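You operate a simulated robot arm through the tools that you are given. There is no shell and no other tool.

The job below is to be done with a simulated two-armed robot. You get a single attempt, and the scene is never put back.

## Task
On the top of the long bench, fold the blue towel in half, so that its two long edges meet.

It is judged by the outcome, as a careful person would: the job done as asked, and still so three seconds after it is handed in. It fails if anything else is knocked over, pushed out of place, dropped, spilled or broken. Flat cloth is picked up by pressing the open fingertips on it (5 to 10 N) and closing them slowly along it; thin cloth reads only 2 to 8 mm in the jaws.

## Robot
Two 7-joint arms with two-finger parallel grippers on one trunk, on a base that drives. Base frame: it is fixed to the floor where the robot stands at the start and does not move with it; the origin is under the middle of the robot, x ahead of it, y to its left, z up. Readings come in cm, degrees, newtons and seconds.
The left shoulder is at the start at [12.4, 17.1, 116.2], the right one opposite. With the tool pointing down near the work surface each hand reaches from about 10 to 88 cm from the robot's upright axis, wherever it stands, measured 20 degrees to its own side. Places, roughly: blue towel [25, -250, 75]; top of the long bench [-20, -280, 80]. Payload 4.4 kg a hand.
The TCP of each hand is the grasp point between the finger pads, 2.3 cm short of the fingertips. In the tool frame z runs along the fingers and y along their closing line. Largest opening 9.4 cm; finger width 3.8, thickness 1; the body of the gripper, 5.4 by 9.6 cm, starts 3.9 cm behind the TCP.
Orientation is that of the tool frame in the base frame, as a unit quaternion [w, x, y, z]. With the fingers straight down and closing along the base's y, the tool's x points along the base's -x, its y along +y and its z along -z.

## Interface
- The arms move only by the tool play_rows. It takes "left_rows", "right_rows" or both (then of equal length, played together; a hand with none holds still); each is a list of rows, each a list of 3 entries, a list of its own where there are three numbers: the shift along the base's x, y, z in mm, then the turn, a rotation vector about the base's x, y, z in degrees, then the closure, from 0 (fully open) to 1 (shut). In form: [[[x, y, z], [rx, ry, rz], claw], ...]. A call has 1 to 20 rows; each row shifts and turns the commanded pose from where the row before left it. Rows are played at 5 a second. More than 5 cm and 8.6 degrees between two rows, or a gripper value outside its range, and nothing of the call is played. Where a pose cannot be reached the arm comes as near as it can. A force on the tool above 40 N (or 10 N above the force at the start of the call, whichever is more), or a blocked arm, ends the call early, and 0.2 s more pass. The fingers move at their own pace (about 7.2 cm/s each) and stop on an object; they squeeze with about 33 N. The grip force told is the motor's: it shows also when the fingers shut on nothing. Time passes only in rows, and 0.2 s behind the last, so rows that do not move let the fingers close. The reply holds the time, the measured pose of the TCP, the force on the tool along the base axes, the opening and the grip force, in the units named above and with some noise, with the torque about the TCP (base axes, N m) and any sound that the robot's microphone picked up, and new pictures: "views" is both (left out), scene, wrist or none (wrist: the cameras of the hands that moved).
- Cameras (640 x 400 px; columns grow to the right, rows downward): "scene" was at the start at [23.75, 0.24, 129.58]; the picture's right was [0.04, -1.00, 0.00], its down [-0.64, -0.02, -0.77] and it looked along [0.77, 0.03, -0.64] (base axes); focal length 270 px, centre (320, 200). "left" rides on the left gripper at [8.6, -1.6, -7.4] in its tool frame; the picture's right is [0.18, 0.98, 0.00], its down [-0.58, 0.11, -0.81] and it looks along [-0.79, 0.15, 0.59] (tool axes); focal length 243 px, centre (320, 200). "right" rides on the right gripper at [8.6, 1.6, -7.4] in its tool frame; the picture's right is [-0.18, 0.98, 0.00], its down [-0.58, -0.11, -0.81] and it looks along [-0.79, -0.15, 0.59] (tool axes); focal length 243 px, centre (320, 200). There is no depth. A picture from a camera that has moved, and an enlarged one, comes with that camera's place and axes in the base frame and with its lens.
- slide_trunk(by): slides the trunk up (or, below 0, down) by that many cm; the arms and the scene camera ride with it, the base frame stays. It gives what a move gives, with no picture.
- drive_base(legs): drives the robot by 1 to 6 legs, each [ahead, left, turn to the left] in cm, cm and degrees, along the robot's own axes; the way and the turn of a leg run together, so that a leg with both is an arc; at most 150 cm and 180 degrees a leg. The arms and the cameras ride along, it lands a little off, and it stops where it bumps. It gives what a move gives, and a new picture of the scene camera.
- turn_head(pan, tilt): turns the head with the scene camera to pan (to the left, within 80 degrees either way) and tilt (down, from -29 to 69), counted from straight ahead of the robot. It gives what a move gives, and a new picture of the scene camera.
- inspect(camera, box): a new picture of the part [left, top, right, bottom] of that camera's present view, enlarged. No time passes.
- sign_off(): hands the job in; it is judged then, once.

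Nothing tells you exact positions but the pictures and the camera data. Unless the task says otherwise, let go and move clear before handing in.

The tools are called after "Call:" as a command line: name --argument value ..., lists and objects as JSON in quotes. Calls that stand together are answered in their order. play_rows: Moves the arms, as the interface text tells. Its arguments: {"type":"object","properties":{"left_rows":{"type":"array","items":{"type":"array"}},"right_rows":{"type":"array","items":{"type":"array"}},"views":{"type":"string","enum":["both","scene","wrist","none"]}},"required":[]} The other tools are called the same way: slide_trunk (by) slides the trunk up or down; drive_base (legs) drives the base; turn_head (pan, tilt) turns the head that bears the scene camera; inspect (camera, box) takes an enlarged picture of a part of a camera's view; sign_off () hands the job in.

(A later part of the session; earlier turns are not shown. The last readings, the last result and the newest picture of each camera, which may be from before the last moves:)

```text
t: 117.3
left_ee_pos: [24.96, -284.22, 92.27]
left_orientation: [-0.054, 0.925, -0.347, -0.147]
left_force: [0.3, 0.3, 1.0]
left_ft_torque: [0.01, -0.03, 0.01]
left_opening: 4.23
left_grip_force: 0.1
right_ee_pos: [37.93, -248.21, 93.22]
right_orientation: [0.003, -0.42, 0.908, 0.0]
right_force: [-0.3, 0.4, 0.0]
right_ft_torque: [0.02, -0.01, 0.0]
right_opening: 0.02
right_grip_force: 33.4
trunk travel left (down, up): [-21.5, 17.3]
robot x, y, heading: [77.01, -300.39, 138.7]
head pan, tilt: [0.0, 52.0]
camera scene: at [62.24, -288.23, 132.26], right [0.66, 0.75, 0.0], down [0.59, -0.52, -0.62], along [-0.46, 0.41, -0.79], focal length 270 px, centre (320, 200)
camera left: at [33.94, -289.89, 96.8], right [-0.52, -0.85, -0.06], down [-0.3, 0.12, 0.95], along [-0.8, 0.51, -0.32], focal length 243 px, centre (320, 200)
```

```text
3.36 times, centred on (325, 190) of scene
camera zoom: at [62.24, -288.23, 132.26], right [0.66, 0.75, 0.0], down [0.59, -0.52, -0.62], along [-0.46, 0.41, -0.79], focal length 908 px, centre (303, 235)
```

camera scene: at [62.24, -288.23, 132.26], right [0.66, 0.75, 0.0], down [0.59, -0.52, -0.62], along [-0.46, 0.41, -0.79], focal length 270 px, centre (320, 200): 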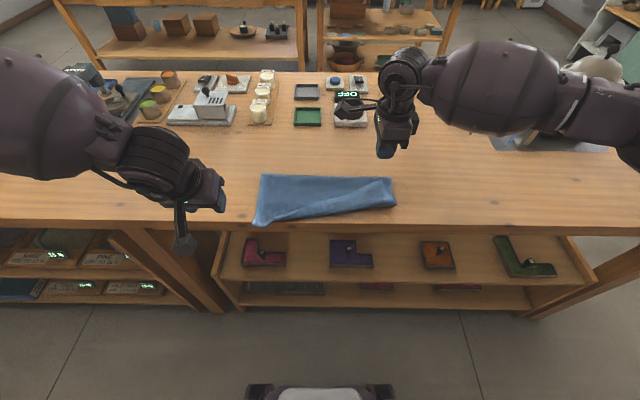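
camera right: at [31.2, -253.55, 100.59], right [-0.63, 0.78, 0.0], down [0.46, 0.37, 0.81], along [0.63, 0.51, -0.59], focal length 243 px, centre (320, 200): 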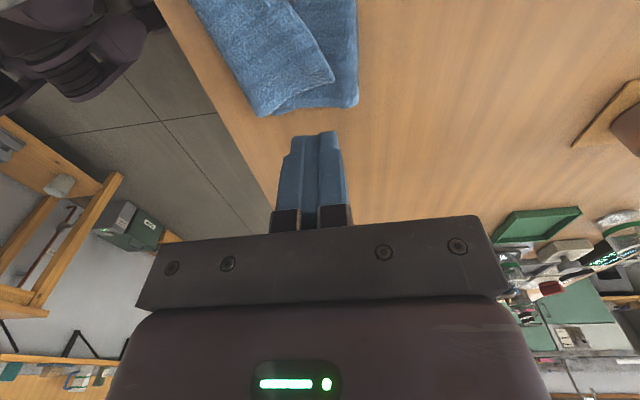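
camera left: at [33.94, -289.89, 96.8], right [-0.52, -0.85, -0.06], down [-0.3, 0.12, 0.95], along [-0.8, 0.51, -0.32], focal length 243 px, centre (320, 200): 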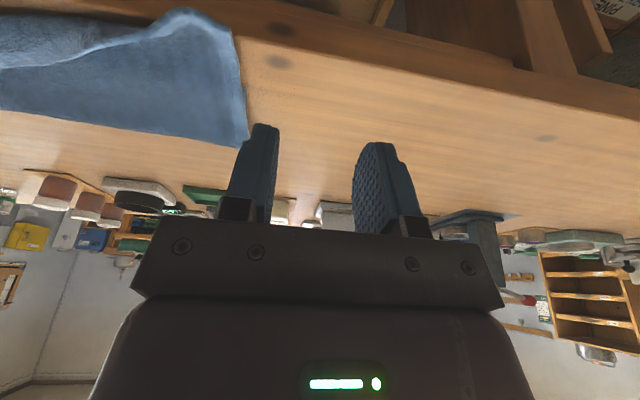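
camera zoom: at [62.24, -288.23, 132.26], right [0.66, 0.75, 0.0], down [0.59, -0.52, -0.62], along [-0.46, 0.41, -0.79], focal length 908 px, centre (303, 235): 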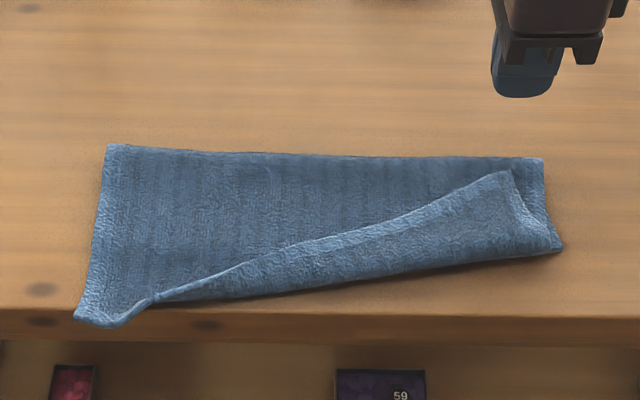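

The left corner now lies fully unrolled — this roll-over technique works. For the right ear I'll pin the top layer with the left hand (mid-left) and use the edge-on right hand to push the right hem corner back towards me.

Call:
play_rows --left_rows '[[[0.2, 36.6, 4], [-2.64, -3, 0], 1.0], [[0.2, 36.6, 4], [-2.64, -3, 0], 1.0], [[0.2, 36.6, 0], [-2.64, -3, 0], 1.0], [[0.2, 36.6, -5], [-2.64, -3, 0], 1.0], [[0.2, 36.6, -15], [0, 0, 0], 1.0], [[0.2, 36.6, -15], [0, 0, 0], 1.0], [[0, 0, -18], [0, 0, 0], 1.0], [[0, 0, -18], [0, 0, 0], 1.0], [[0, 0, -12], [0, 0, 0], 1.0]]' --right_rows '[[[-5, 4, 0], [0, 0, 0], 1.0], [[-5, 4, 0], [0, 0, 0], 1.0], [[-4.3, 4.5, 0], [0, 0, 0], 1.0], [[0, 0, -14], [0, 0, 0], 1.0], [[0, 0, -14], [0, 0, 0], 1.0], [[0, 0, -14], [0, 0, 0], 1.0], [[0, 0, -14], [0, 0, 0], 1.0], [[0, 0, -14], [0, 0, 0], 1.0], [[0, 0, -12], [0, 0, 0], 1.0]]'

Call:
inspect --camera "scene" --box '[230, 130, 420, 249]'

```text
t: 119.3
left_ee_pos: [25.09, -262.0, 84.74]
left_orientation: [-0.004, 0.935, -0.353, -0.019]
left_force: [0.0, 0.4, -0.3]
left_ft_torque: [0.0, 0.03, -0.02]
left_opening: 0.0
left_grip_force: 32.9
right_ee_pos: [36.51, -246.92, 84.94]
right_orientation: [0.002, -0.419, 0.908, 0.001]
right_force: [0.2, -0.4, 0.5]
right_ft_torque: [-0.01, -0.01, 0.0]
right_opening: 0.0
right_grip_force: 33.1
trunk travel left (down, up): [-21.5, 17.3]
robot x, y, heading: [76.83, -300.37, 139.0]
head pan, tilt: [0.0, 52.0]
camera scene: at [62.25, -288.14, 132.25], right [0.66, 0.75, 0.0], down [0.59, -0.52, -0.62], along [-0.46, 0.4, -0.79], focal length 270 px, centre (320, 200)
camera right: at [29.76, -252.32, 92.31], right [-0.63, 0.78, 0.0], down [0.46, 0.37, 0.81], along [0.63, 0.51, -0.59], focal length 243 px, centre (320, 200)
camera left: at [32.92, -266.7, 92.0], right [-0.51, -0.86, 0.0], down [-0.48, 0.28, 0.83], along [-0.71, 0.42, -0.56], focal length 243 px, centre (320, 200)
```

scene: 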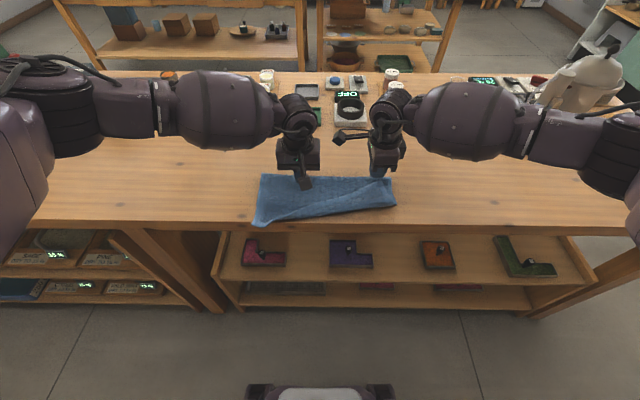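
right: 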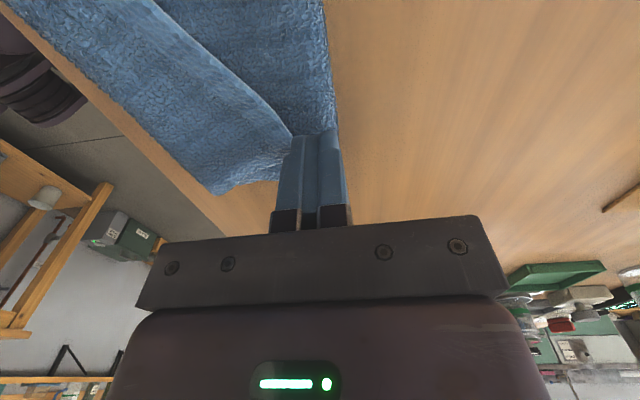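
left: 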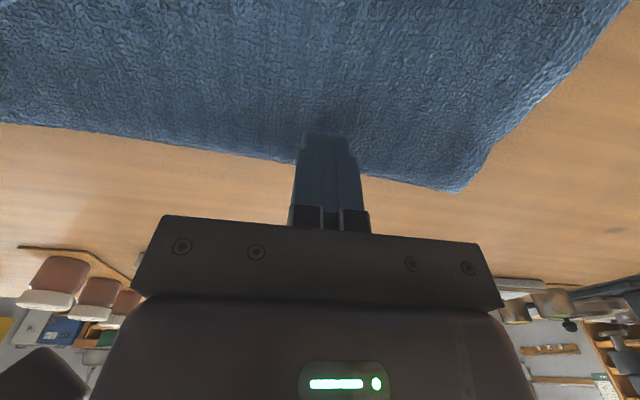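

```text
3.36 times, centred on (325, 190) of scene
camera zoom: at [62.25, -288.14, 132.25], right [0.66, 0.75, 0.0], down [0.59, -0.52, -0.62], along [-0.46, 0.4, -0.79], focal length 908 px, centre (303, 235)
```

zoom: 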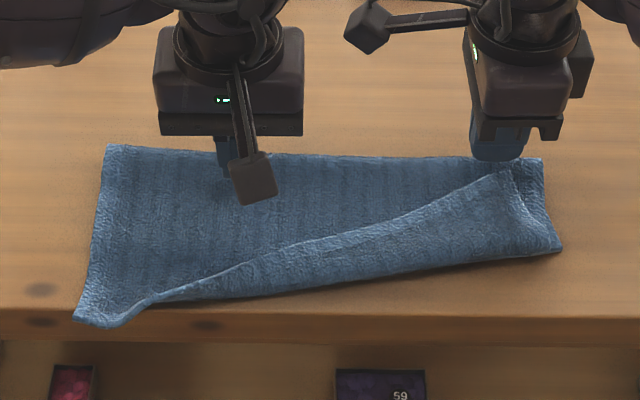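

Both hands are positioned: left above the top layer near the fold, right just beyond the hem corner. Lowering both to light contact.

Call:
play_rows --left_rows '[[[5.6, -5, -2], [0, 0, 0], 1.0], [[5.6, -5, -6], [0, 0, 0], 1.0], [[0, 0, -6], [0, 0, 0], 1.0], [[0, 0, -3], [0, 0, 0], 1.0]]' --right_rows '[[[0, 0, -6], [0, 0, 0], 1.0], [[0, 0, -5], [0, 0, 0], 1.0], [[0, 0, -3], [0, 0, 0], 1.0], [[0, 0, -2], [0, 0, 0], 1.0]]' --views "wrist"

```text
t: 120.3
left_ee_pos: [26.18, -262.92, 83.13]
left_orientation: [-0.005, 0.935, -0.353, -0.019]
left_force: [-0.2, 0.8, 1.5]
left_ft_torque: [0.01, -0.01, -0.02]
left_opening: 0.0
left_grip_force: 33.1
right_ee_pos: [36.58, -246.87, 83.42]
right_orientation: [0.003, -0.42, 0.908, 0.002]
right_force: [0.0, 0.2, 0.9]
right_ft_torque: [0.02, 0.01, 0.01]
right_opening: 0.0
right_grip_force: 33.4
trunk travel left (down, up): [-21.5, 17.3]
robot x, y, heading: [76.74, -300.57, 139.1]
head pan, tilt: [0.0, 52.0]
camera right: at [29.84, -252.23, 90.79], right [-0.63, 0.78, 0.0], down [0.46, 0.37, 0.81], along [0.63, 0.51, -0.59], focal length 243 px, centre (320, 200)
camera left: at [33.99, -267.65, 90.28], right [-0.51, -0.86, 0.0], down [-0.48, 0.28, 0.83], along [-0.71, 0.42, -0.56], focal length 243 px, centre (320, 200)
```

right: 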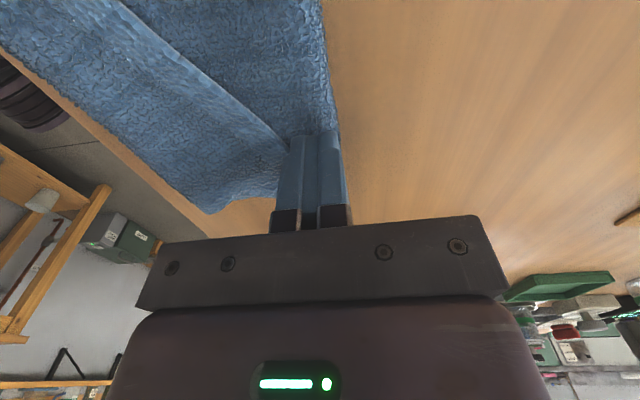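
left: 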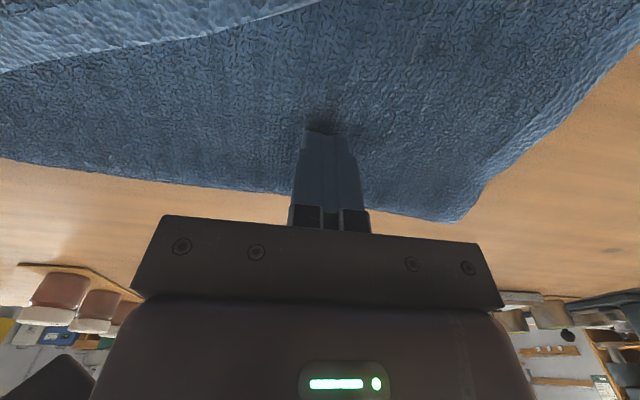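

Light contact on both. I'll press the left to pin, and push the right hem corner 3 cm towards me.

Call:
play_rows --left_rows '[[[0, 0, -2], [0, 0, 0], 1.0], [[0, 0, -1], [0, 0, 0], 1.0], [[0, 0, 0], [0, 0, 0], 1.0], [[0, 0, 0], [0, 0, 0], 1.0], [[0, 0, 0], [0, 0, 0], 1.0], [[0, 0, 0], [0, 0, 0], 1.0], [[0, 0, 0], [0, 0, 0], 1.0]]' --right_rows '[[[0, 0, -1], [0, 0, 0], 1.0], [[3.8, -3.3, 0], [0, 0, 0], 1.0], [[3.8, -3.3, 0], [0, 0, 0], 1.0], [[3.8, -3.3, 0], [0, 0, 0], 1.0], [[3.8, -3.3, 0], [0, 0, 0], 1.0], [[3.8, -3.3, 0], [0, 0, 0], 1.0], [[3.8, -3.3, 0], [0, 0, 0], 1.0]]'

Call:
inspect --camera "scene" --box '[230, 130, 420, 249]'

```text
t: 122.0
left_ee_pos: [26.22, -262.91, 82.89]
left_orientation: [-0.005, 0.935, -0.353, -0.019]
left_force: [-0.4, 3.9, 12.9]
left_ft_torque: [0.05, -0.03, -0.04]
left_opening: 0.01
left_grip_force: 33.4
right_ee_pos: [38.9, -248.83, 83.33]
right_orientation: [0.002, -0.419, 0.908, 0.001]
right_force: [-0.3, -0.3, 1.2]
right_ft_torque: [-0.01, 0.01, -0.01]
right_opening: 0.0
right_grip_force: 33.4
trunk travel left (down, up): [-21.5, 17.3]
robot x, y, heading: [76.09, -300.86, 138.8]
head pan, tilt: [0.0, 52.0]
camera scene: at [62.35, -288.17, 132.28], right [0.66, 0.75, 0.0], down [0.59, -0.52, -0.62], along [-0.46, 0.4, -0.79], focal length 270 px, centre (320, 200)
camera right: at [32.12, -254.33, 90.7], right [-0.63, 0.78, 0.0], down [0.46, 0.37, 0.81], along [0.63, 0.51, -0.59], focal length 243 px, centre (320, 200)
camera left: at [33.99, -267.66, 90.06], right [-0.51, -0.86, 0.0], down [-0.48, 0.28, 0.83], along [-0.71, 0.42, -0.56], focal length 243 px, centre (320, 200)
```

scene: 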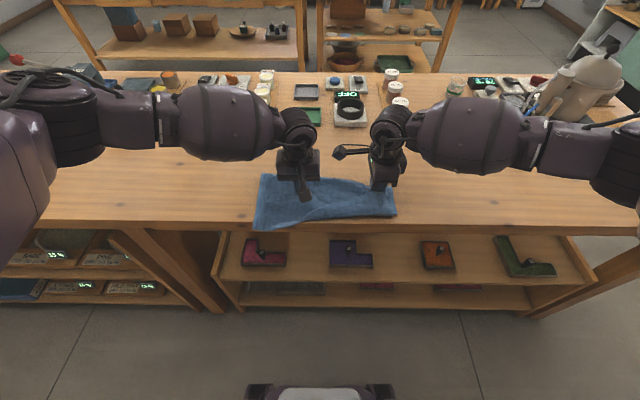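
right: 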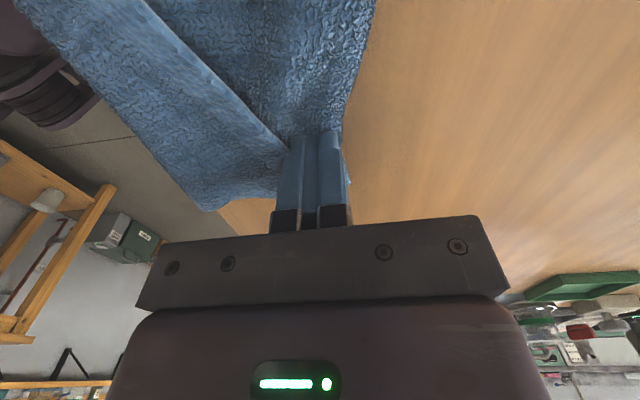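
left: 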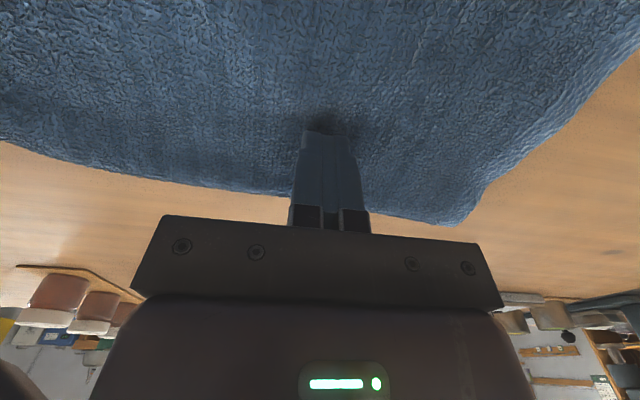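

```text
3.36 times, centred on (325, 190) of scene
camera zoom: at [62.35, -288.17, 132.28], right [0.66, 0.75, 0.0], down [0.59, -0.52, -0.62], along [-0.46, 0.4, -0.79], focal length 908 px, centre (303, 235)
```

zoom: 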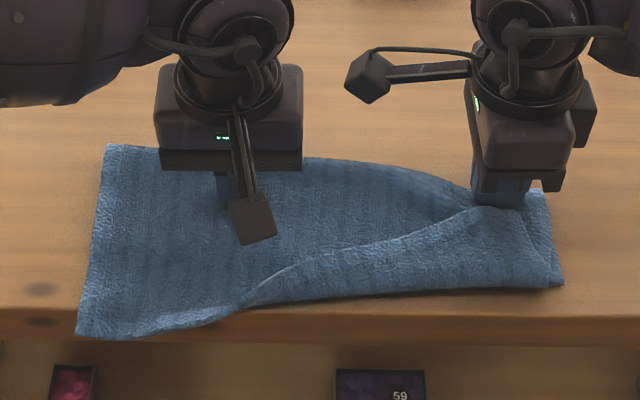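

Pushing drags all layers, so that's not the way. The hem does stand up where it changes from rolled to unrolled, so I'll "unzip" it from there with the roll-over grip that worked. First, raise both hands and look.

Call:
play_rows --left_rows '[[[0, 0, 20], [0, 0, 0], 1.0], [[0, 0, 25], [0, 0, 0], 1.0], [[-20, -23, 20], [0, 0, 0], 0.6], [[-20, -23, 20], [0, 0, 0], 0.6], [[-20, -23, 10], [0, 0, 0], 0.6]]' --right_rows '[[[-2, 2, 15], [0, 0, 0], 1.0], [[0, 0, 25], [0, 0, 0], 1.0], [[20, 23, 20], [0, 0, 0], 0.6], [[20, 23, 20], [0, 0, 0], 0.6], [[20, 23, 10], [0, 0, 0], 0.6]]'

Call:
inspect --camera "scene" --box '[230, 130, 420, 249]'

```text
t: 123.2
left_ee_pos: [20.21, -269.89, 92.33]
left_orientation: [-0.006, 0.936, -0.352, -0.018]
left_force: [-0.5, 0.2, 0.1]
left_ft_torque: [-0.03, 0.01, 0.03]
left_opening: 3.74
left_grip_force: 0.1
right_ee_pos: [44.71, -241.66, 92.32]
right_orientation: [0.001, -0.419, 0.908, 0.001]
right_force: [0.2, -0.2, 0.0]
right_ft_torque: [0.03, -0.01, 0.02]
right_opening: 3.76
right_grip_force: 0.1
trunk travel left (down, up): [-21.5, 17.3]
robot x, y, heading: [76.28, -300.66, 139.0]
head pan, tilt: [0.0, 52.0]
camera scene: at [62.31, -288.2, 132.27], right [0.66, 0.75, 0.0], down [0.59, -0.52, -0.62], along [-0.46, 0.4, -0.79], focal length 270 px, centre (320, 200)
camera right: at [37.97, -247.17, 99.74], right [-0.63, 0.78, 0.0], down [0.46, 0.37, 0.81], along [0.63, 0.51, -0.59], focal length 243 px, centre (320, 200)
camera left: at [28.04, -274.58, 99.59], right [-0.51, -0.86, 0.0], down [-0.48, 0.28, 0.83], along [-0.71, 0.42, -0.56], focal length 243 px, centre (320, 200)
```

scene: 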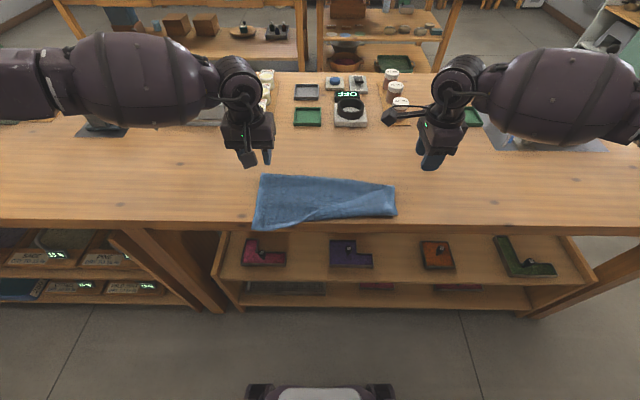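
right: 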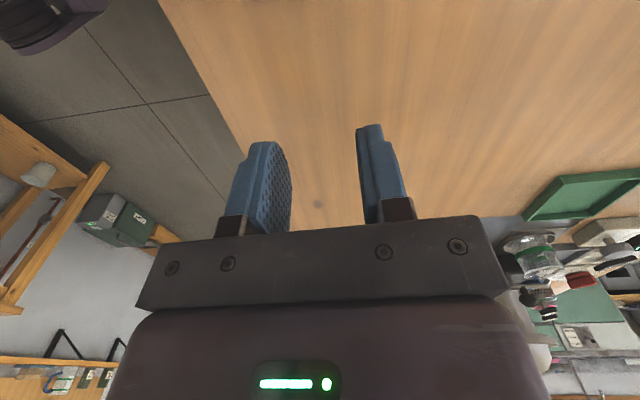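
left: 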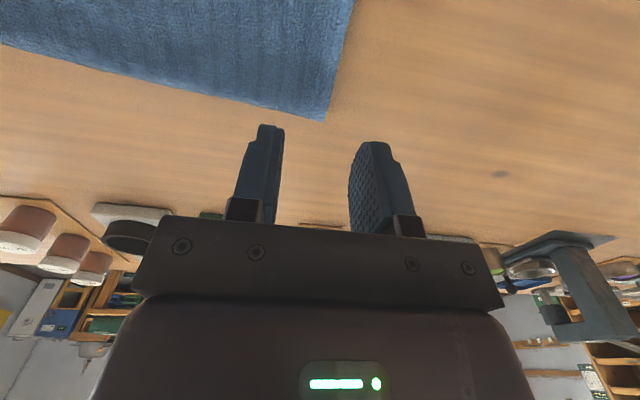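

```text
3.36 times, centred on (325, 190) of scene
camera zoom: at [62.31, -288.2, 132.27], right [0.66, 0.75, 0.0], down [0.59, -0.52, -0.62], along [-0.46, 0.4, -0.79], focal length 908 px, centre (303, 235)
```

zoom: 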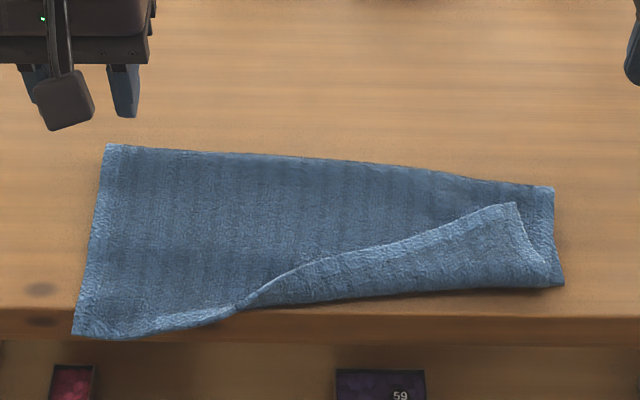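

The left half is now unrolled; a triangular ear remains on the right. I'll look closely at that ear.

Call:
inspect --camera "scene" --box '[295, 170, 405, 239]'

```text
5.80 times, centred on (350, 204) of scene
camera zoom: at [62.31, -288.2, 132.27], right [0.66, 0.75, 0.0], down [0.59, -0.52, -0.62], along [-0.46, 0.4, -0.79], focal length 1566 px, centre (146, 174)
```

zoom: 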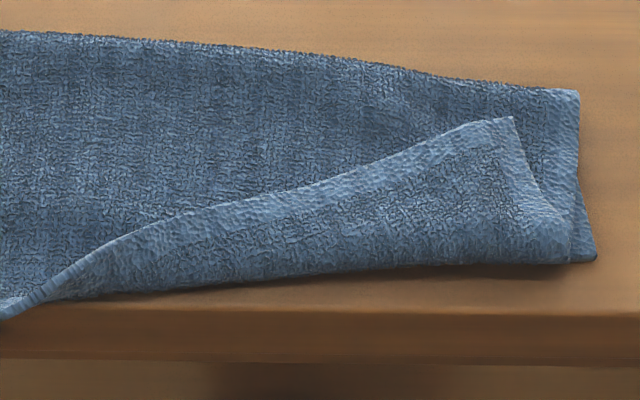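

The hem stands where the ear begins (around my centreline). I'll bring the left hand there, yawed ~28° to follow the hem and tilted +40°, to grip just the standing hem.

Call:
play_rows --left_rows '[[[23.8, 9.9, 0], [0, 0, 7], 0.55], [[23.8, 9.9, 0], [0, 0, 7], 0.55], [[23.8, 9.9, 0], [0, 0, 7], 0.55], [[23.8, 9.9, 0], [0, 0, 7], 0.55], [[23.8, 9.9, 0], [-1.61, -6.81, 0], 0.55], [[23.8, 9.9, 0], [-1.61, -6.81, 0], 0.55], [[0, 0, -15], [-1.61, -6.81, 0], 0.55], [[0, 0, -15], [-1.61, -6.81, 0], 0.55], [[0, 0, -15], [-1.61, -6.81, 0], 0.55], [[0, 0, -15], [-1.61, -6.81, 0], 0.55]]'

Call:
inspect --camera "scene" --box '[260, 150, 410, 244]'

```text
t: 125.3
left_ee_pos: [34.5, -263.98, 86.4]
left_orientation: [0.042, 0.933, -0.109, 0.34]
left_force: [-0.7, 1.0, -0.5]
left_ft_torque: [0.0, 0.02, 0.05]
left_opening: 4.21
left_grip_force: 0.1
right_ee_pos: [44.79, -241.76, 92.21]
right_orientation: [0.002, -0.419, 0.908, 0.0]
right_force: [0.0, 0.5, -0.2]
right_ft_torque: [0.0, -0.02, 0.02]
right_opening: 3.75
right_grip_force: 0.0
trunk travel left (down, up): [-21.5, 17.3]
robot x, y, heading: [76.97, -300.74, 138.7]
head pan, tilt: [0.0, 52.0]
camera scene: at [62.24, -288.12, 132.24], right [0.66, 0.75, 0.0], down [0.59, -0.52, -0.62], along [-0.46, 0.4, -0.79], focal length 270 px, centre (320, 200)
camera left: at [36.64, -262.85, 97.68], right [-0.09, -0.99, 0.12], down [-0.96, 0.12, 0.24], along [-0.26, -0.09, -0.96], focal length 243 px, centre (320, 200)
```

scene: 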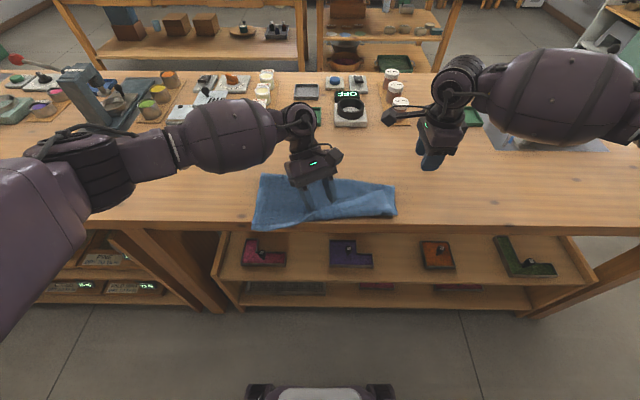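
left: 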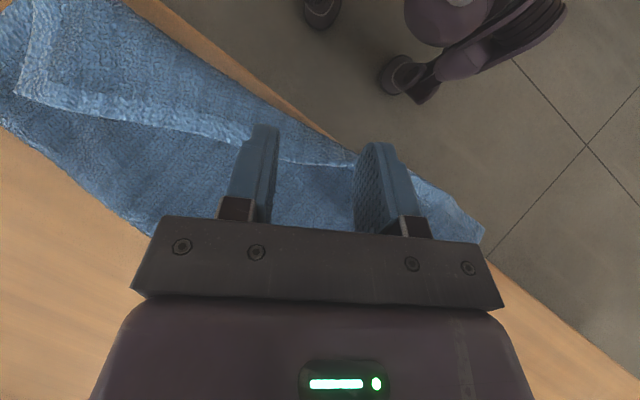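

```text
4.26 times, centred on (335, 197) of scene
camera zoom: at [62.24, -288.12, 132.24], right [0.66, 0.75, 0.0], down [0.59, -0.52, -0.62], along [-0.46, 0.4, -0.79], focal length 1150 px, centre (256, 213)
```

zoom: 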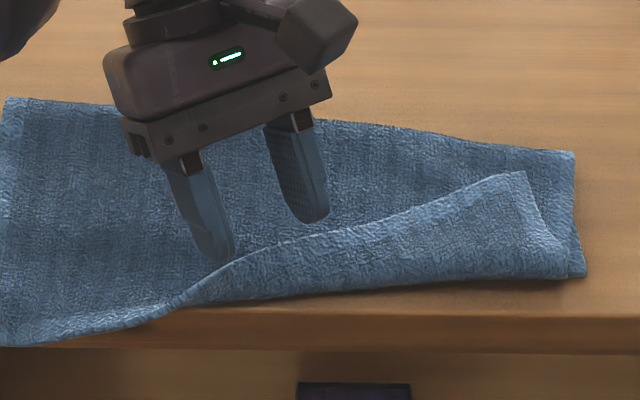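

The fingers are aligned along the standing hem. Lowering gently to straddle only its top.

Call:
play_rows --left_rows '[[[0, 0, -7], [0, 0, 0], 0.55], [[0, 0, -5], [0, 0, 0], 0.55], [[0, 0, -4], [0, 0, 0], 0.55]]'

Call:
inspect --camera "scene" --box '[260, 150, 410, 244]'

```text
t: 126.2
left_ee_pos: [34.55, -263.91, 84.83]
left_orientation: [0.042, 0.934, -0.109, 0.338]
left_force: [0.0, -0.1, -0.7]
left_ft_torque: [0.0, 0.03, -0.01]
left_opening: 4.24
left_grip_force: 0.1
right_ee_pos: [44.7, -241.74, 92.3]
right_orientation: [0.002, -0.419, 0.908, 0.001]
right_force: [0.4, 0.4, -0.2]
right_ft_torque: [-0.02, 0.01, 0.03]
right_opening: 3.73
right_grip_force: 0.0
trunk travel left (down, up): [-21.5, 17.3]
robot x, y, heading: [76.95, -300.91, 139.0]
head pan, tilt: [0.0, 52.0]
camera scene: at [62.27, -288.14, 132.25], right [0.66, 0.75, 0.0], down [0.59, -0.52, -0.62], along [-0.46, 0.4, -0.79], focal length 270 px, centre (320, 200)
camera left: at [36.68, -262.79, 96.07], right [-0.09, -0.99, 0.12], down [-0.96, 0.12, 0.25], along [-0.26, -0.09, -0.96], focal length 243 px, centre (320, 200)
```

scene: 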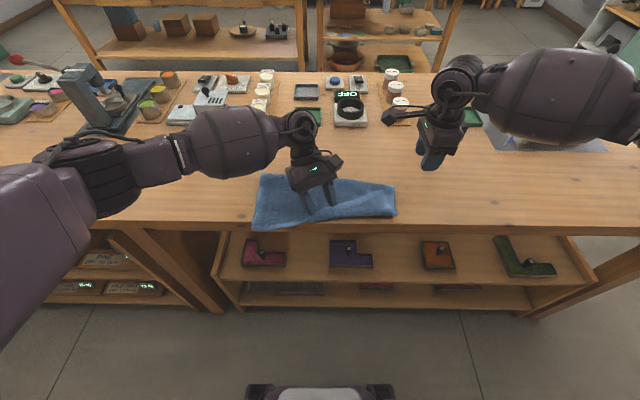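
left: 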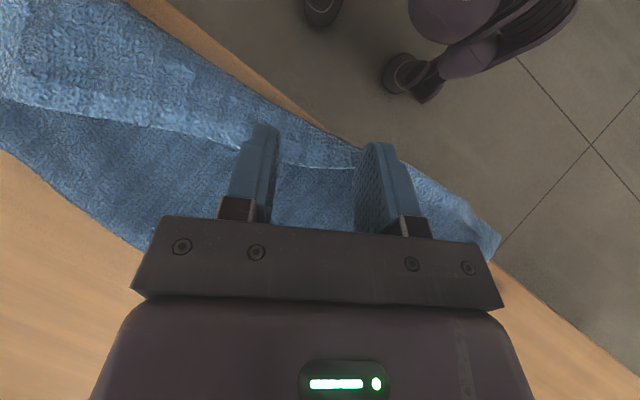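

```text
4.26 times, centred on (335, 197) of scene
camera zoom: at [62.27, -288.14, 132.25], right [0.66, 0.75, 0.0], down [0.59, -0.52, -0.62], along [-0.46, 0.4, -0.79], focal length 1150 px, centre (256, 213)
```

zoom: 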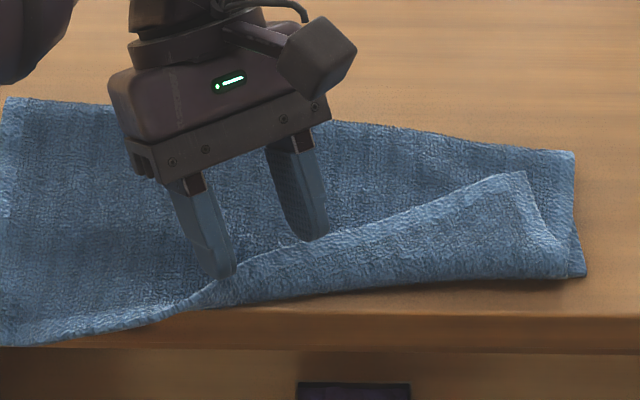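

No contact yet — the hem here lies lower than the earlier arch. I'll shift slightly onto the cuff, touch down very lightly, and see.

Call:
play_rows --left_rows '[[[7.8, -1.9, -3], [0, 0, 0], 0.6], [[0, 0, -4], [0, 0, 0], 0.62], [[0, 0, -3], [0, 0, 0], 0.62]]' --views "wrist"

```text
t: 127.0
left_ee_pos: [35.3, -264.11, 83.69]
left_orientation: [0.04, 0.934, -0.109, 0.337]
left_force: [-0.6, 0.1, 1.4]
left_ft_torque: [0.03, -0.02, 0.03]
left_opening: 3.56
left_grip_force: 0.1
right_ee_pos: [44.74, -241.62, 92.26]
right_orientation: [0.001, -0.419, 0.908, 0.001]
right_force: [0.0, -0.5, -1.0]
right_ft_torque: [0.0, -0.02, 0.03]
right_opening: 3.75
right_grip_force: 0.0
trunk travel left (down, up): [-21.5, 17.3]
robot x, y, heading: [76.81, -300.35, 138.7]
head pan, tilt: [0.0, 52.0]
camera left: at [37.48, -263.04, 95.03], right [-0.09, -0.99, 0.12], down [-0.96, 0.12, 0.25], along [-0.26, -0.09, -0.96], focal length 243 px, centre (320, 200)
```

left: 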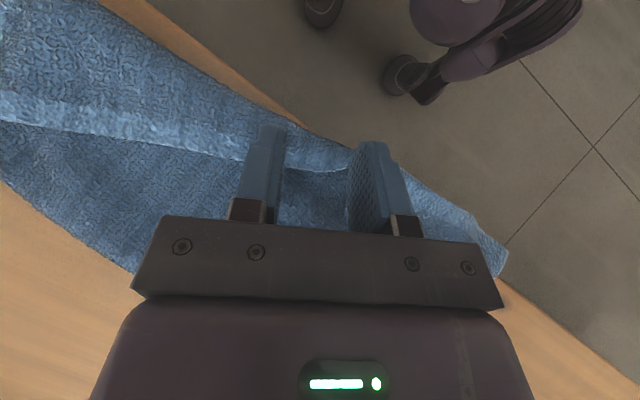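

Light contact of ~1.4 N. Closing slowly here.

Call:
play_rows --left_rows '[[[0, 0, -0.5], [0, 0, 0], 0.65], [[0, 0, 0], [0, 0, 0], 0.69], [[0, 0, 0], [0, 0, 0], 0.73], [[0, 0, 0], [0, 0, 0], 0.77], [[0, 0, 0], [0, 0, 0], 0.81], [[0, 0, 0], [0, 0, 0], 0.85], [[0, 0, 0], [0, 0, 0], 0.89], [[0, 0, 0], [0, 0, 0], 0.93], [[0, 0, 0], [0, 0, 0], 0.97], [[0, 0, 0], [0, 0, 0], 1.0], [[0, 0, 0], [0, 0, 0], 1.0]]'

Call:
inspect --camera "scene" --box '[260, 150, 410, 244]'

```text
t: 129.3
left_ee_pos: [35.33, -264.02, 83.78]
left_orientation: [0.041, 0.934, -0.109, 0.338]
left_force: [-0.4, -0.2, -0.1]
left_ft_torque: [0.03, 0.0, 0.0]
left_opening: 0.0
left_grip_force: 32.7
right_ee_pos: [44.76, -241.69, 92.34]
right_orientation: [0.001, -0.419, 0.908, 0.001]
right_force: [0.0, -0.6, 0.5]
right_ft_torque: [0.0, -0.02, -0.01]
right_opening: 3.77
right_grip_force: 0.0
trunk travel left (down, up): [-21.5, 17.3]
robot x, y, heading: [77.01, -300.7, 138.9]
head pan, tilt: [0.0, 52.0]
camera scene: at [62.28, -288.14, 132.25], right [0.66, 0.75, 0.0], down [0.59, -0.52, -0.62], along [-0.46, 0.4, -0.79], focal length 270 px, centre (320, 200)
camera left: at [37.45, -263.02, 94.98], right [-0.09, -0.99, 0.12], down [-0.96, 0.12, 0.25], along [-0.26, -0.09, -0.96], focal length 243 px, centre (320, 200)
```

scene: 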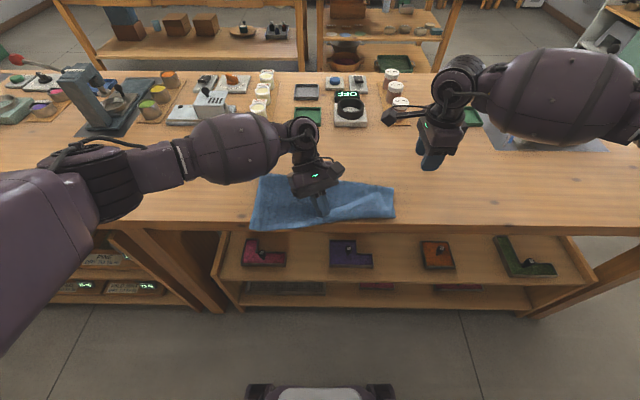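
left: 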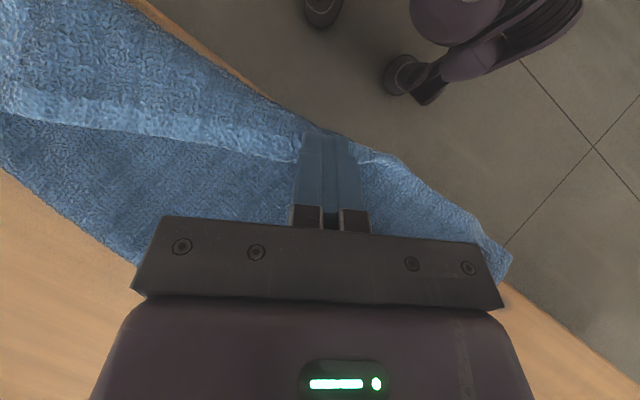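

```text
4.26 times, centred on (335, 197) of scene
camera zoom: at [62.28, -288.14, 132.25], right [0.66, 0.75, 0.0], down [0.59, -0.52, -0.62], along [-0.46, 0.4, -0.79], focal length 1150 px, centre (256, 213)
```

zoom: 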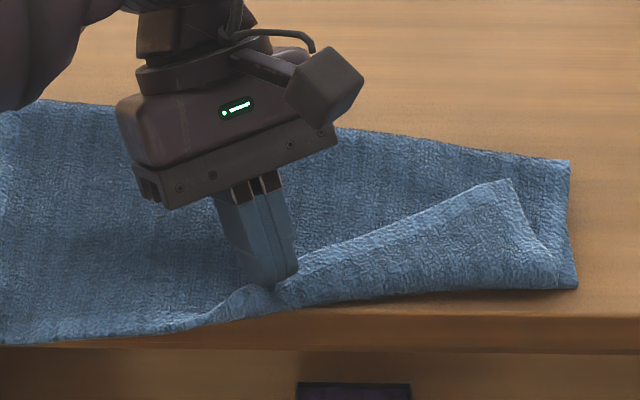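

That closed on nothing. I think my earlier right-ear grip was actually good but I lifted it too high. I'll raise both hands, back the base up another 10 cm so the right arm can tilt fully, and then redo the right ear with a lower roll-over arc.

Call:
play_rows --left_rows '[[[-8, 2, 15], [0, 0, 0], 1.0], [[-8, 2, 25], [0, 0, 0], 1.0], [[-20, -20, 25], [1.61, 6.81, 0], 1.0], [[-20, -23, 15], [1.61, 6.81, 0], 1.0], [[-20, -23, 0], [1.61, 6.81, 0], 1.0], [[-20, -23, 0], [1.61, 6.81, 0], 1.0], [[-20, -23, 0], [1.61, 6.81, 0], 1.0], [[0, 0, 0], [1.5, 6.3, 0], 1.0], [[0, 0, 0], [0, 0, -7], 1.0], [[0, 0, 0], [0, 0, -7], 1.0], [[0, 0, 0], [0, 0, -7], 1.0], [[0, 0, 0], [0, 0, -7], 1.0], [[0, 0, 0], [0, 0, 0], 1.0], [[0, 0, 0], [0, 0, 0], 1.0]]' --right_rows '[[[0, 0, 10], [0, 0, 8.2], 0.6], [[0, 0, 10], [0, 0, 8.2], 0.6], [[0, 0, 10], [0, 0, 8.2], 0.6], [[0, 0, 0], [0, 0, 8.2], 0.6], [[0, 0, 0], [0, 0, 8.2], 0.6], [[0, 0, 0], [0, 0, 8.2], 0.6], [[0, 0, 0], [0, 0, 8.2], 0.6], [[0, 0, 0], [0, 0, 8.2], 0.6], [[0, 0, 0], [0, 0, 8.2], 0.6], [[0, 0, 0], [0, 0, 8.2], 0.6], [[0, 0, 0], [0, 0, 8.2], 0.6], [[0, 0, 0], [0, 0, 8.2], 0.6], [[0, 0, 0], [0, 0, 8.2], 0.6], [[0, 0, 0], [0, 0, 5.4], 0.6]]'

Call:
drive_base --legs '[[-10, 0, 0]]'

Call:
turn_head --pan 0 --tilt 46

Call:
inspect --camera "scene" --box '[240, 130, 420, 243]'

```text
t: 132.3
left_ee_pos: [23.68, -274.86, 91.64]
left_orientation: [-0.002, 0.936, -0.353, -0.013]
left_force: [0.0, -0.1, 0.4]
left_ft_torque: [0.0, -0.02, 0.01]
left_opening: 0.02
left_grip_force: 32.7
right_ee_pos: [44.64, -241.68, 95.25]
right_orientation: [0.0, 0.987, -0.159, -0.002]
right_force: [0.3, 0.8, 0.5]
right_ft_torque: [0.0, 0.02, 0.01]
right_opening: 3.76
right_grip_force: 0.0
trunk travel left (down, up): [-21.5, 17.3]
robot x, y, heading: [76.66, -300.59, 139.0]
head pan, tilt: [0.0, 52.0]
camera scene: at [62.27, -288.14, 132.25], right [0.66, 0.75, 0.0], down [0.59, -0.52, -0.62], along [-0.46, 0.4, -0.79], focal length 270 px, centre (320, 200)
camera right: at [52.43, -245.94, 102.64], right [-0.48, -0.88, 0.0], down [-0.51, 0.28, 0.81], along [-0.71, 0.39, -0.59], focal length 243 px, centre (320, 200)
camera left: at [31.34, -279.57, 98.91], right [-0.51, -0.86, 0.0], down [-0.49, 0.29, 0.82], along [-0.71, 0.42, -0.57], focal length 243 px, centre (320, 200)
```

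scene: 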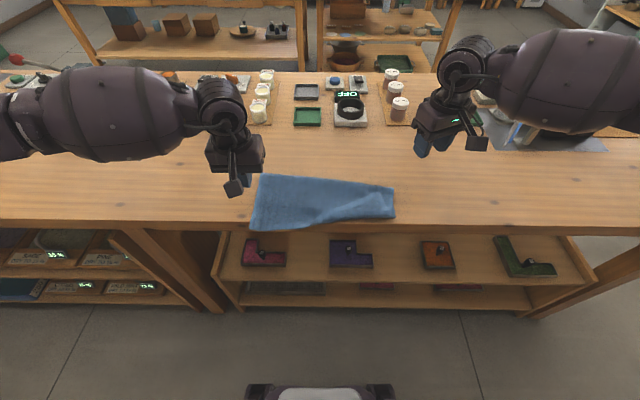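
right: 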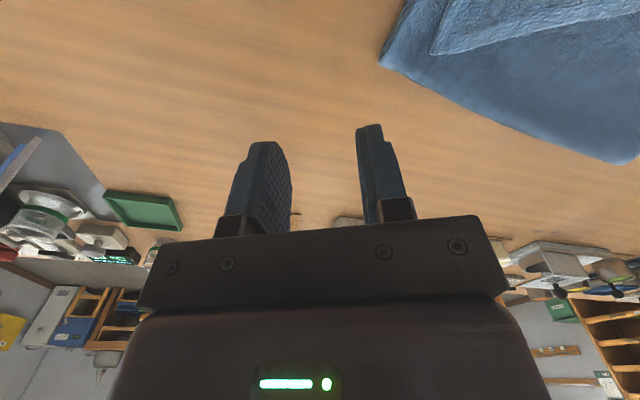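
left: 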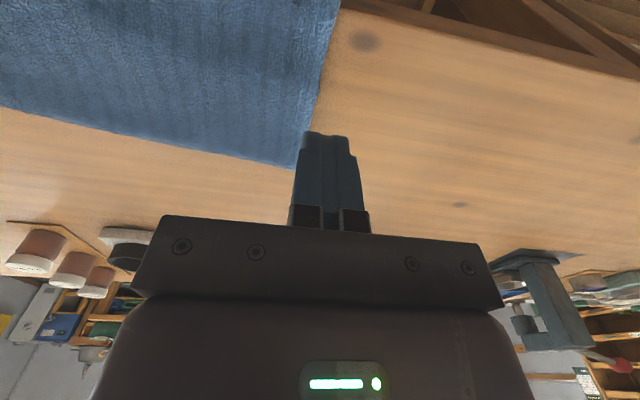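

```text
t: 133.5
left_ee_pos: [30.98, -281.44, 91.74]
left_orientation: [-0.004, 0.936, -0.352, -0.015]
left_force: [0.3, 0.3, -0.1]
left_ft_torque: [-0.01, -0.01, -0.02]
left_opening: 0.0
left_grip_force: 32.7
right_ee_pos: [52.03, -248.27, 95.29]
right_orientation: [-0.001, 0.987, -0.16, -0.002]
right_force: [0.3, 0.3, 0.6]
right_ft_torque: [0.01, 0.0, 0.01]
right_opening: 3.75
right_grip_force: 0.0
trunk travel left (down, up): [-21.5, 17.3]
robot x, y, heading: [84.01, -306.81, 138.6]
head pan, tilt: [0.0, 52.0]
camera scene: at [69.71, -294.65, 132.27], right [0.66, 0.75, 0.0], down [0.59, -0.52, -0.62], along [-0.46, 0.4, -0.79], focal length 270 px, centre (320, 200)
```

scene: 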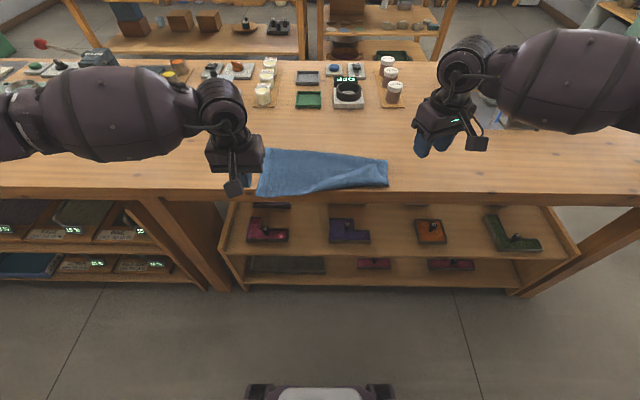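

```text
t: 134.2
left_ee_pos: [30.96, -281.46, 91.65]
left_orientation: [-0.004, 0.936, -0.351, -0.013]
left_force: [0.1, -0.2, 0.8]
left_ft_torque: [-0.03, -0.04, 0.02]
left_opening: 0.01
left_grip_force: 32.5
right_ee_pos: [51.98, -248.27, 95.22]
right_orientation: [0.0, 0.987, -0.16, -0.002]
right_force: [0.1, -0.2, 0.0]
right_ft_torque: [0.01, 0.03, 0.01]
right_opening: 3.76
right_grip_force: 0.1
trunk travel left (down, up): [-21.5, 17.3]
robot x, y, heading: [84.12, -307.31, 139.0]
head pan, tilt: [0.0, 46.0]
camera scene: at [69.22, -294.21, 133.06], right [0.66, 0.75, 0.0], down [0.54, -0.47, -0.69], along [-0.52, 0.46, -0.72], focal length 270 px, centre (320, 200)
```

scene: 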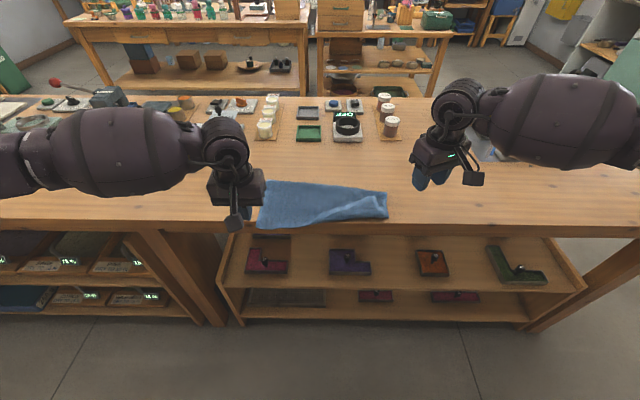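

```text
3.54 times, centred on (330, 186) of scene
camera zoom: at [69.22, -294.21, 133.06], right [0.66, 0.75, 0.0], down [0.54, -0.47, -0.69], along [-0.52, 0.46, -0.72], focal length 956 px, centre (285, 248)
```

zoom: 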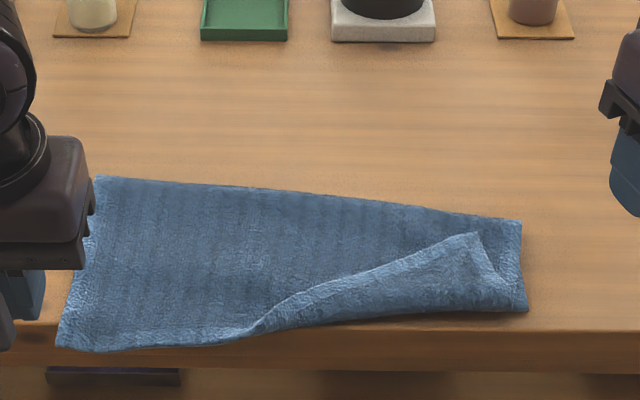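

With the base further back, the ear's corner is at about fw 50.8, rt 14.5. I'll bring the left hand to pin the top layer near the fold, and the right hand (yawed along the hem, tilted +35°) above the ear.

Call:
play_rows --left_rows '[[[-6.5, 33.8, 0], [0, 0, 0], 1.0], [[-6.5, 33.8, 0], [0, 0, 0], 1.0], [[-6.5, 33.8, 0], [0, 0, 0], 1.0], [[-6.5, 33.8, 0], [0, 0, 0], 1.0], [[-6.5, 33.8, 0], [0, 0, 0], 1.0], [[-6.5, 33.8, 0], [0, 0, 0], 1.0], [[0, 0, -25], [0, 0, 0], 1.0], [[0, 0, -25], [0, 0, 0], 1.0], [[0, 0, -20], [0, 0, 0], 1.0]]' --right_rows '[[[-18.3, -7.5, -10], [-1.84, -5.53, 0], 0.64], [[-18.3, -7.5, -10], [-1.84, -5.53, 0], 0.64], [[-18.3, -7.5, -10], [-1.84, -5.53, 0], 0.64], [[-18.3, -7.5, -10], [-1.84, -5.53, 0], 0.64], [[-18.3, -7.5, -10], [-1.84, -5.53, 0], 0.64], [[-18.3, -7.5, -10], [-1.84, -5.53, 0], 0.64], [[0, 0, -10], [0, 0, 0], 0.64], [[0, 0, -10], [0, 0, 0], 0.64], [[0, 0, -8], [0, 0, 0], 0.64]]'

Call:
inspect --camera "scene" --box '[240, 130, 420, 243]'

```text
t: 136.2
left_ee_pos: [27.08, -260.91, 84.43]
left_orientation: [-0.003, 0.936, -0.351, -0.014]
left_force: [-0.2, -1.3, 0.1]
left_ft_torque: [0.0, 0.01, 0.02]
left_opening: 0.0
left_grip_force: 32.9
right_ee_pos: [41.02, -252.8, 86.5]
right_orientation: [0.047, 0.942, -0.153, 0.294]
right_force: [-0.3, 0.4, -0.2]
right_ft_torque: [0.02, 0.02, 0.02]
right_opening: 3.4
right_grip_force: 0.1
trunk travel left (down, up): [-21.5, 17.3]
robot x, y, heading: [83.98, -307.49, 138.8]
head pan, tilt: [0.0, 46.0]
camera scene: at [69.21, -294.2, 133.06], right [0.66, 0.75, 0.0], down [0.54, -0.47, -0.69], along [-0.52, 0.46, -0.72], focal length 270 px, centre (320, 200)
camera right: at [43.28, -255.05, 97.43], right [-0.45, -0.89, -0.11], down [-0.86, 0.4, 0.33], along [-0.25, 0.24, -0.94], focal length 243 px, centre (320, 200)
camera left: at [34.82, -265.54, 91.73], right [-0.51, -0.86, 0.0], down [-0.49, 0.29, 0.82], along [-0.71, 0.42, -0.57], focal length 243 px, centre (320, 200)
```

scene: 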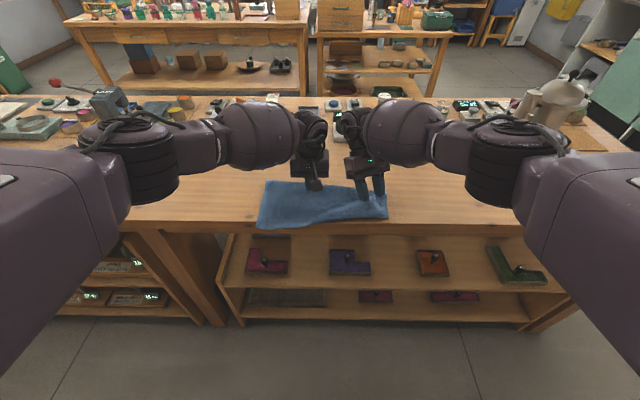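
right: 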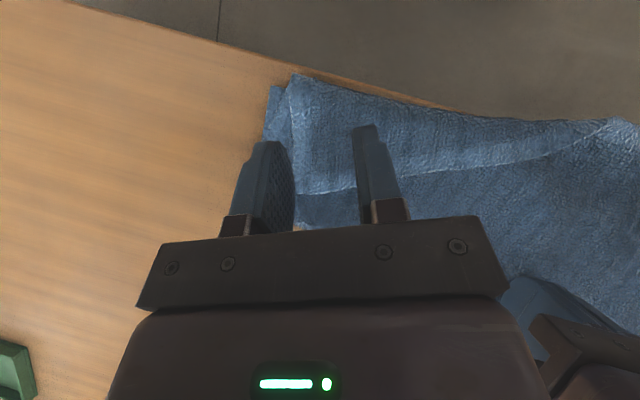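
left: 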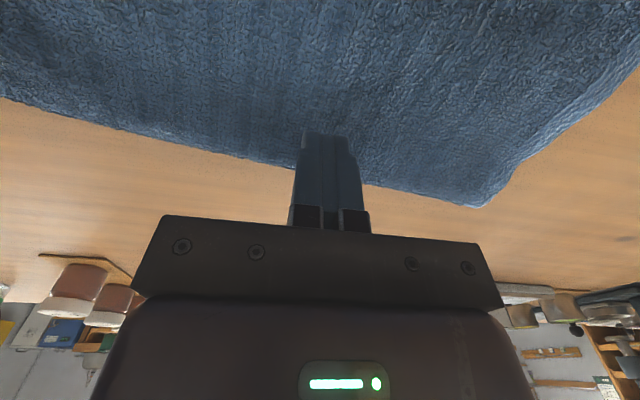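

```text
3.54 times, centred on (330, 186) of scene
camera zoom: at [69.21, -294.2, 133.06], right [0.66, 0.75, 0.0], down [0.54, -0.47, -0.69], along [-0.52, 0.46, -0.72], focal length 956 px, centre (285, 248)
```

zoom: 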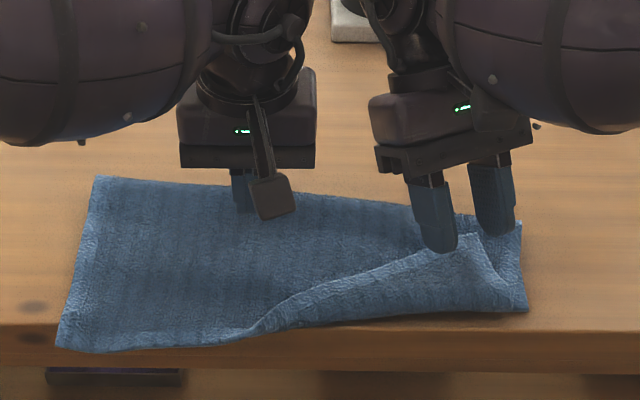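

The right fingers are nearly placed but the outer one sits at the ear's side edge. I'll shift 8 mm inward along the hem and lower to light contact, while the left comes down to pin.

Call:
play_rows --left_rows '[[[0, 0, -6], [0, 0, 0], 1.0], [[0, 0, -5], [0, 0, 0], 1.0], [[0, 0, -2], [0, 0, 0], 1.0], [[0, 0, -1], [0, 0, 0], 1.0], [[0, 0, 0], [0, 0, 0], 1.0]]' --right_rows '[[[-2.2, -7.7, -8], [0, 0, 0], 0.66], [[0, 0, -8], [0, 0, 0], 0.66], [[0, 0, -6], [0, 0, 0], 0.66], [[0, 0, -3], [0, 0, 0], 0.66], [[0, 0, 0], [0, 0, 0], 0.66]]' --views "wrist"

Call:
inspect --camera "scene" --box '[240, 130, 420, 243]'

```text
t: 137.4
left_ee_pos: [27.2, -261.15, 83.31]
left_orientation: [-0.003, 0.936, -0.351, -0.014]
left_force: [0.4, -0.3, 0.4]
left_ft_torque: [0.0, -0.03, 0.01]
left_opening: 0.01
left_grip_force: 32.6
right_ee_pos: [40.77, -253.45, 83.89]
right_orientation: [0.048, 0.942, -0.153, 0.295]
right_force: [-0.9, -1.0, 3.6]
right_ft_torque: [-0.01, -0.02, 0.01]
right_opening: 3.18
right_grip_force: 0.0
trunk travel left (down, up): [-21.5, 17.3]
robot x, y, heading: [84.05, -306.99, 138.7]
head pan, tilt: [0.0, 46.0]
camera right: at [43.06, -255.82, 94.91], right [-0.45, -0.89, -0.1], down [-0.85, 0.4, 0.33], along [-0.25, 0.24, -0.94], focal length 243 px, centre (320, 200)
camera left: at [34.85, -265.77, 90.52], right [-0.51, -0.86, 0.0], down [-0.49, 0.29, 0.82], along [-0.71, 0.42, -0.57], focal length 243 px, centre (320, 200)
```

right: 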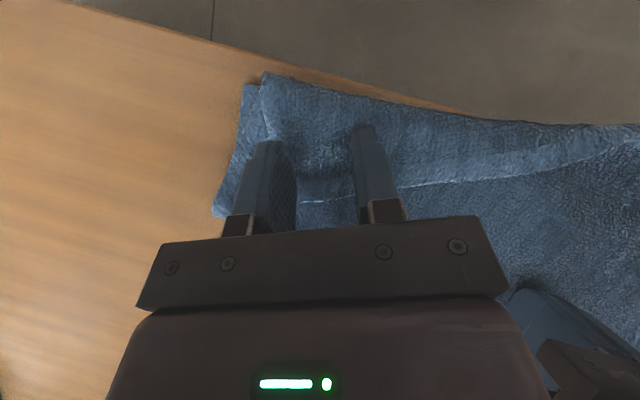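
left: 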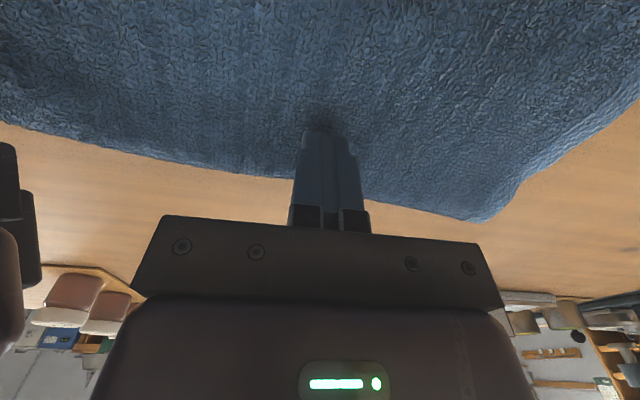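

```text
3.54 times, centred on (330, 186) of scene
camera zoom: at [69.25, -294.25, 133.08], right [0.66, 0.75, 0.0], down [0.54, -0.47, -0.69], along [-0.52, 0.46, -0.72], focal length 956 px, centre (285, 248)
```

zoom: 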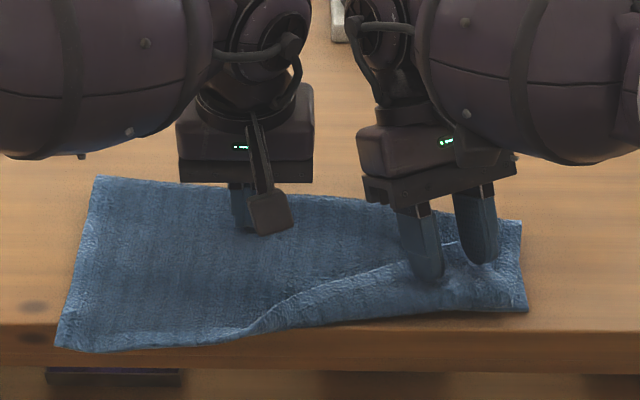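

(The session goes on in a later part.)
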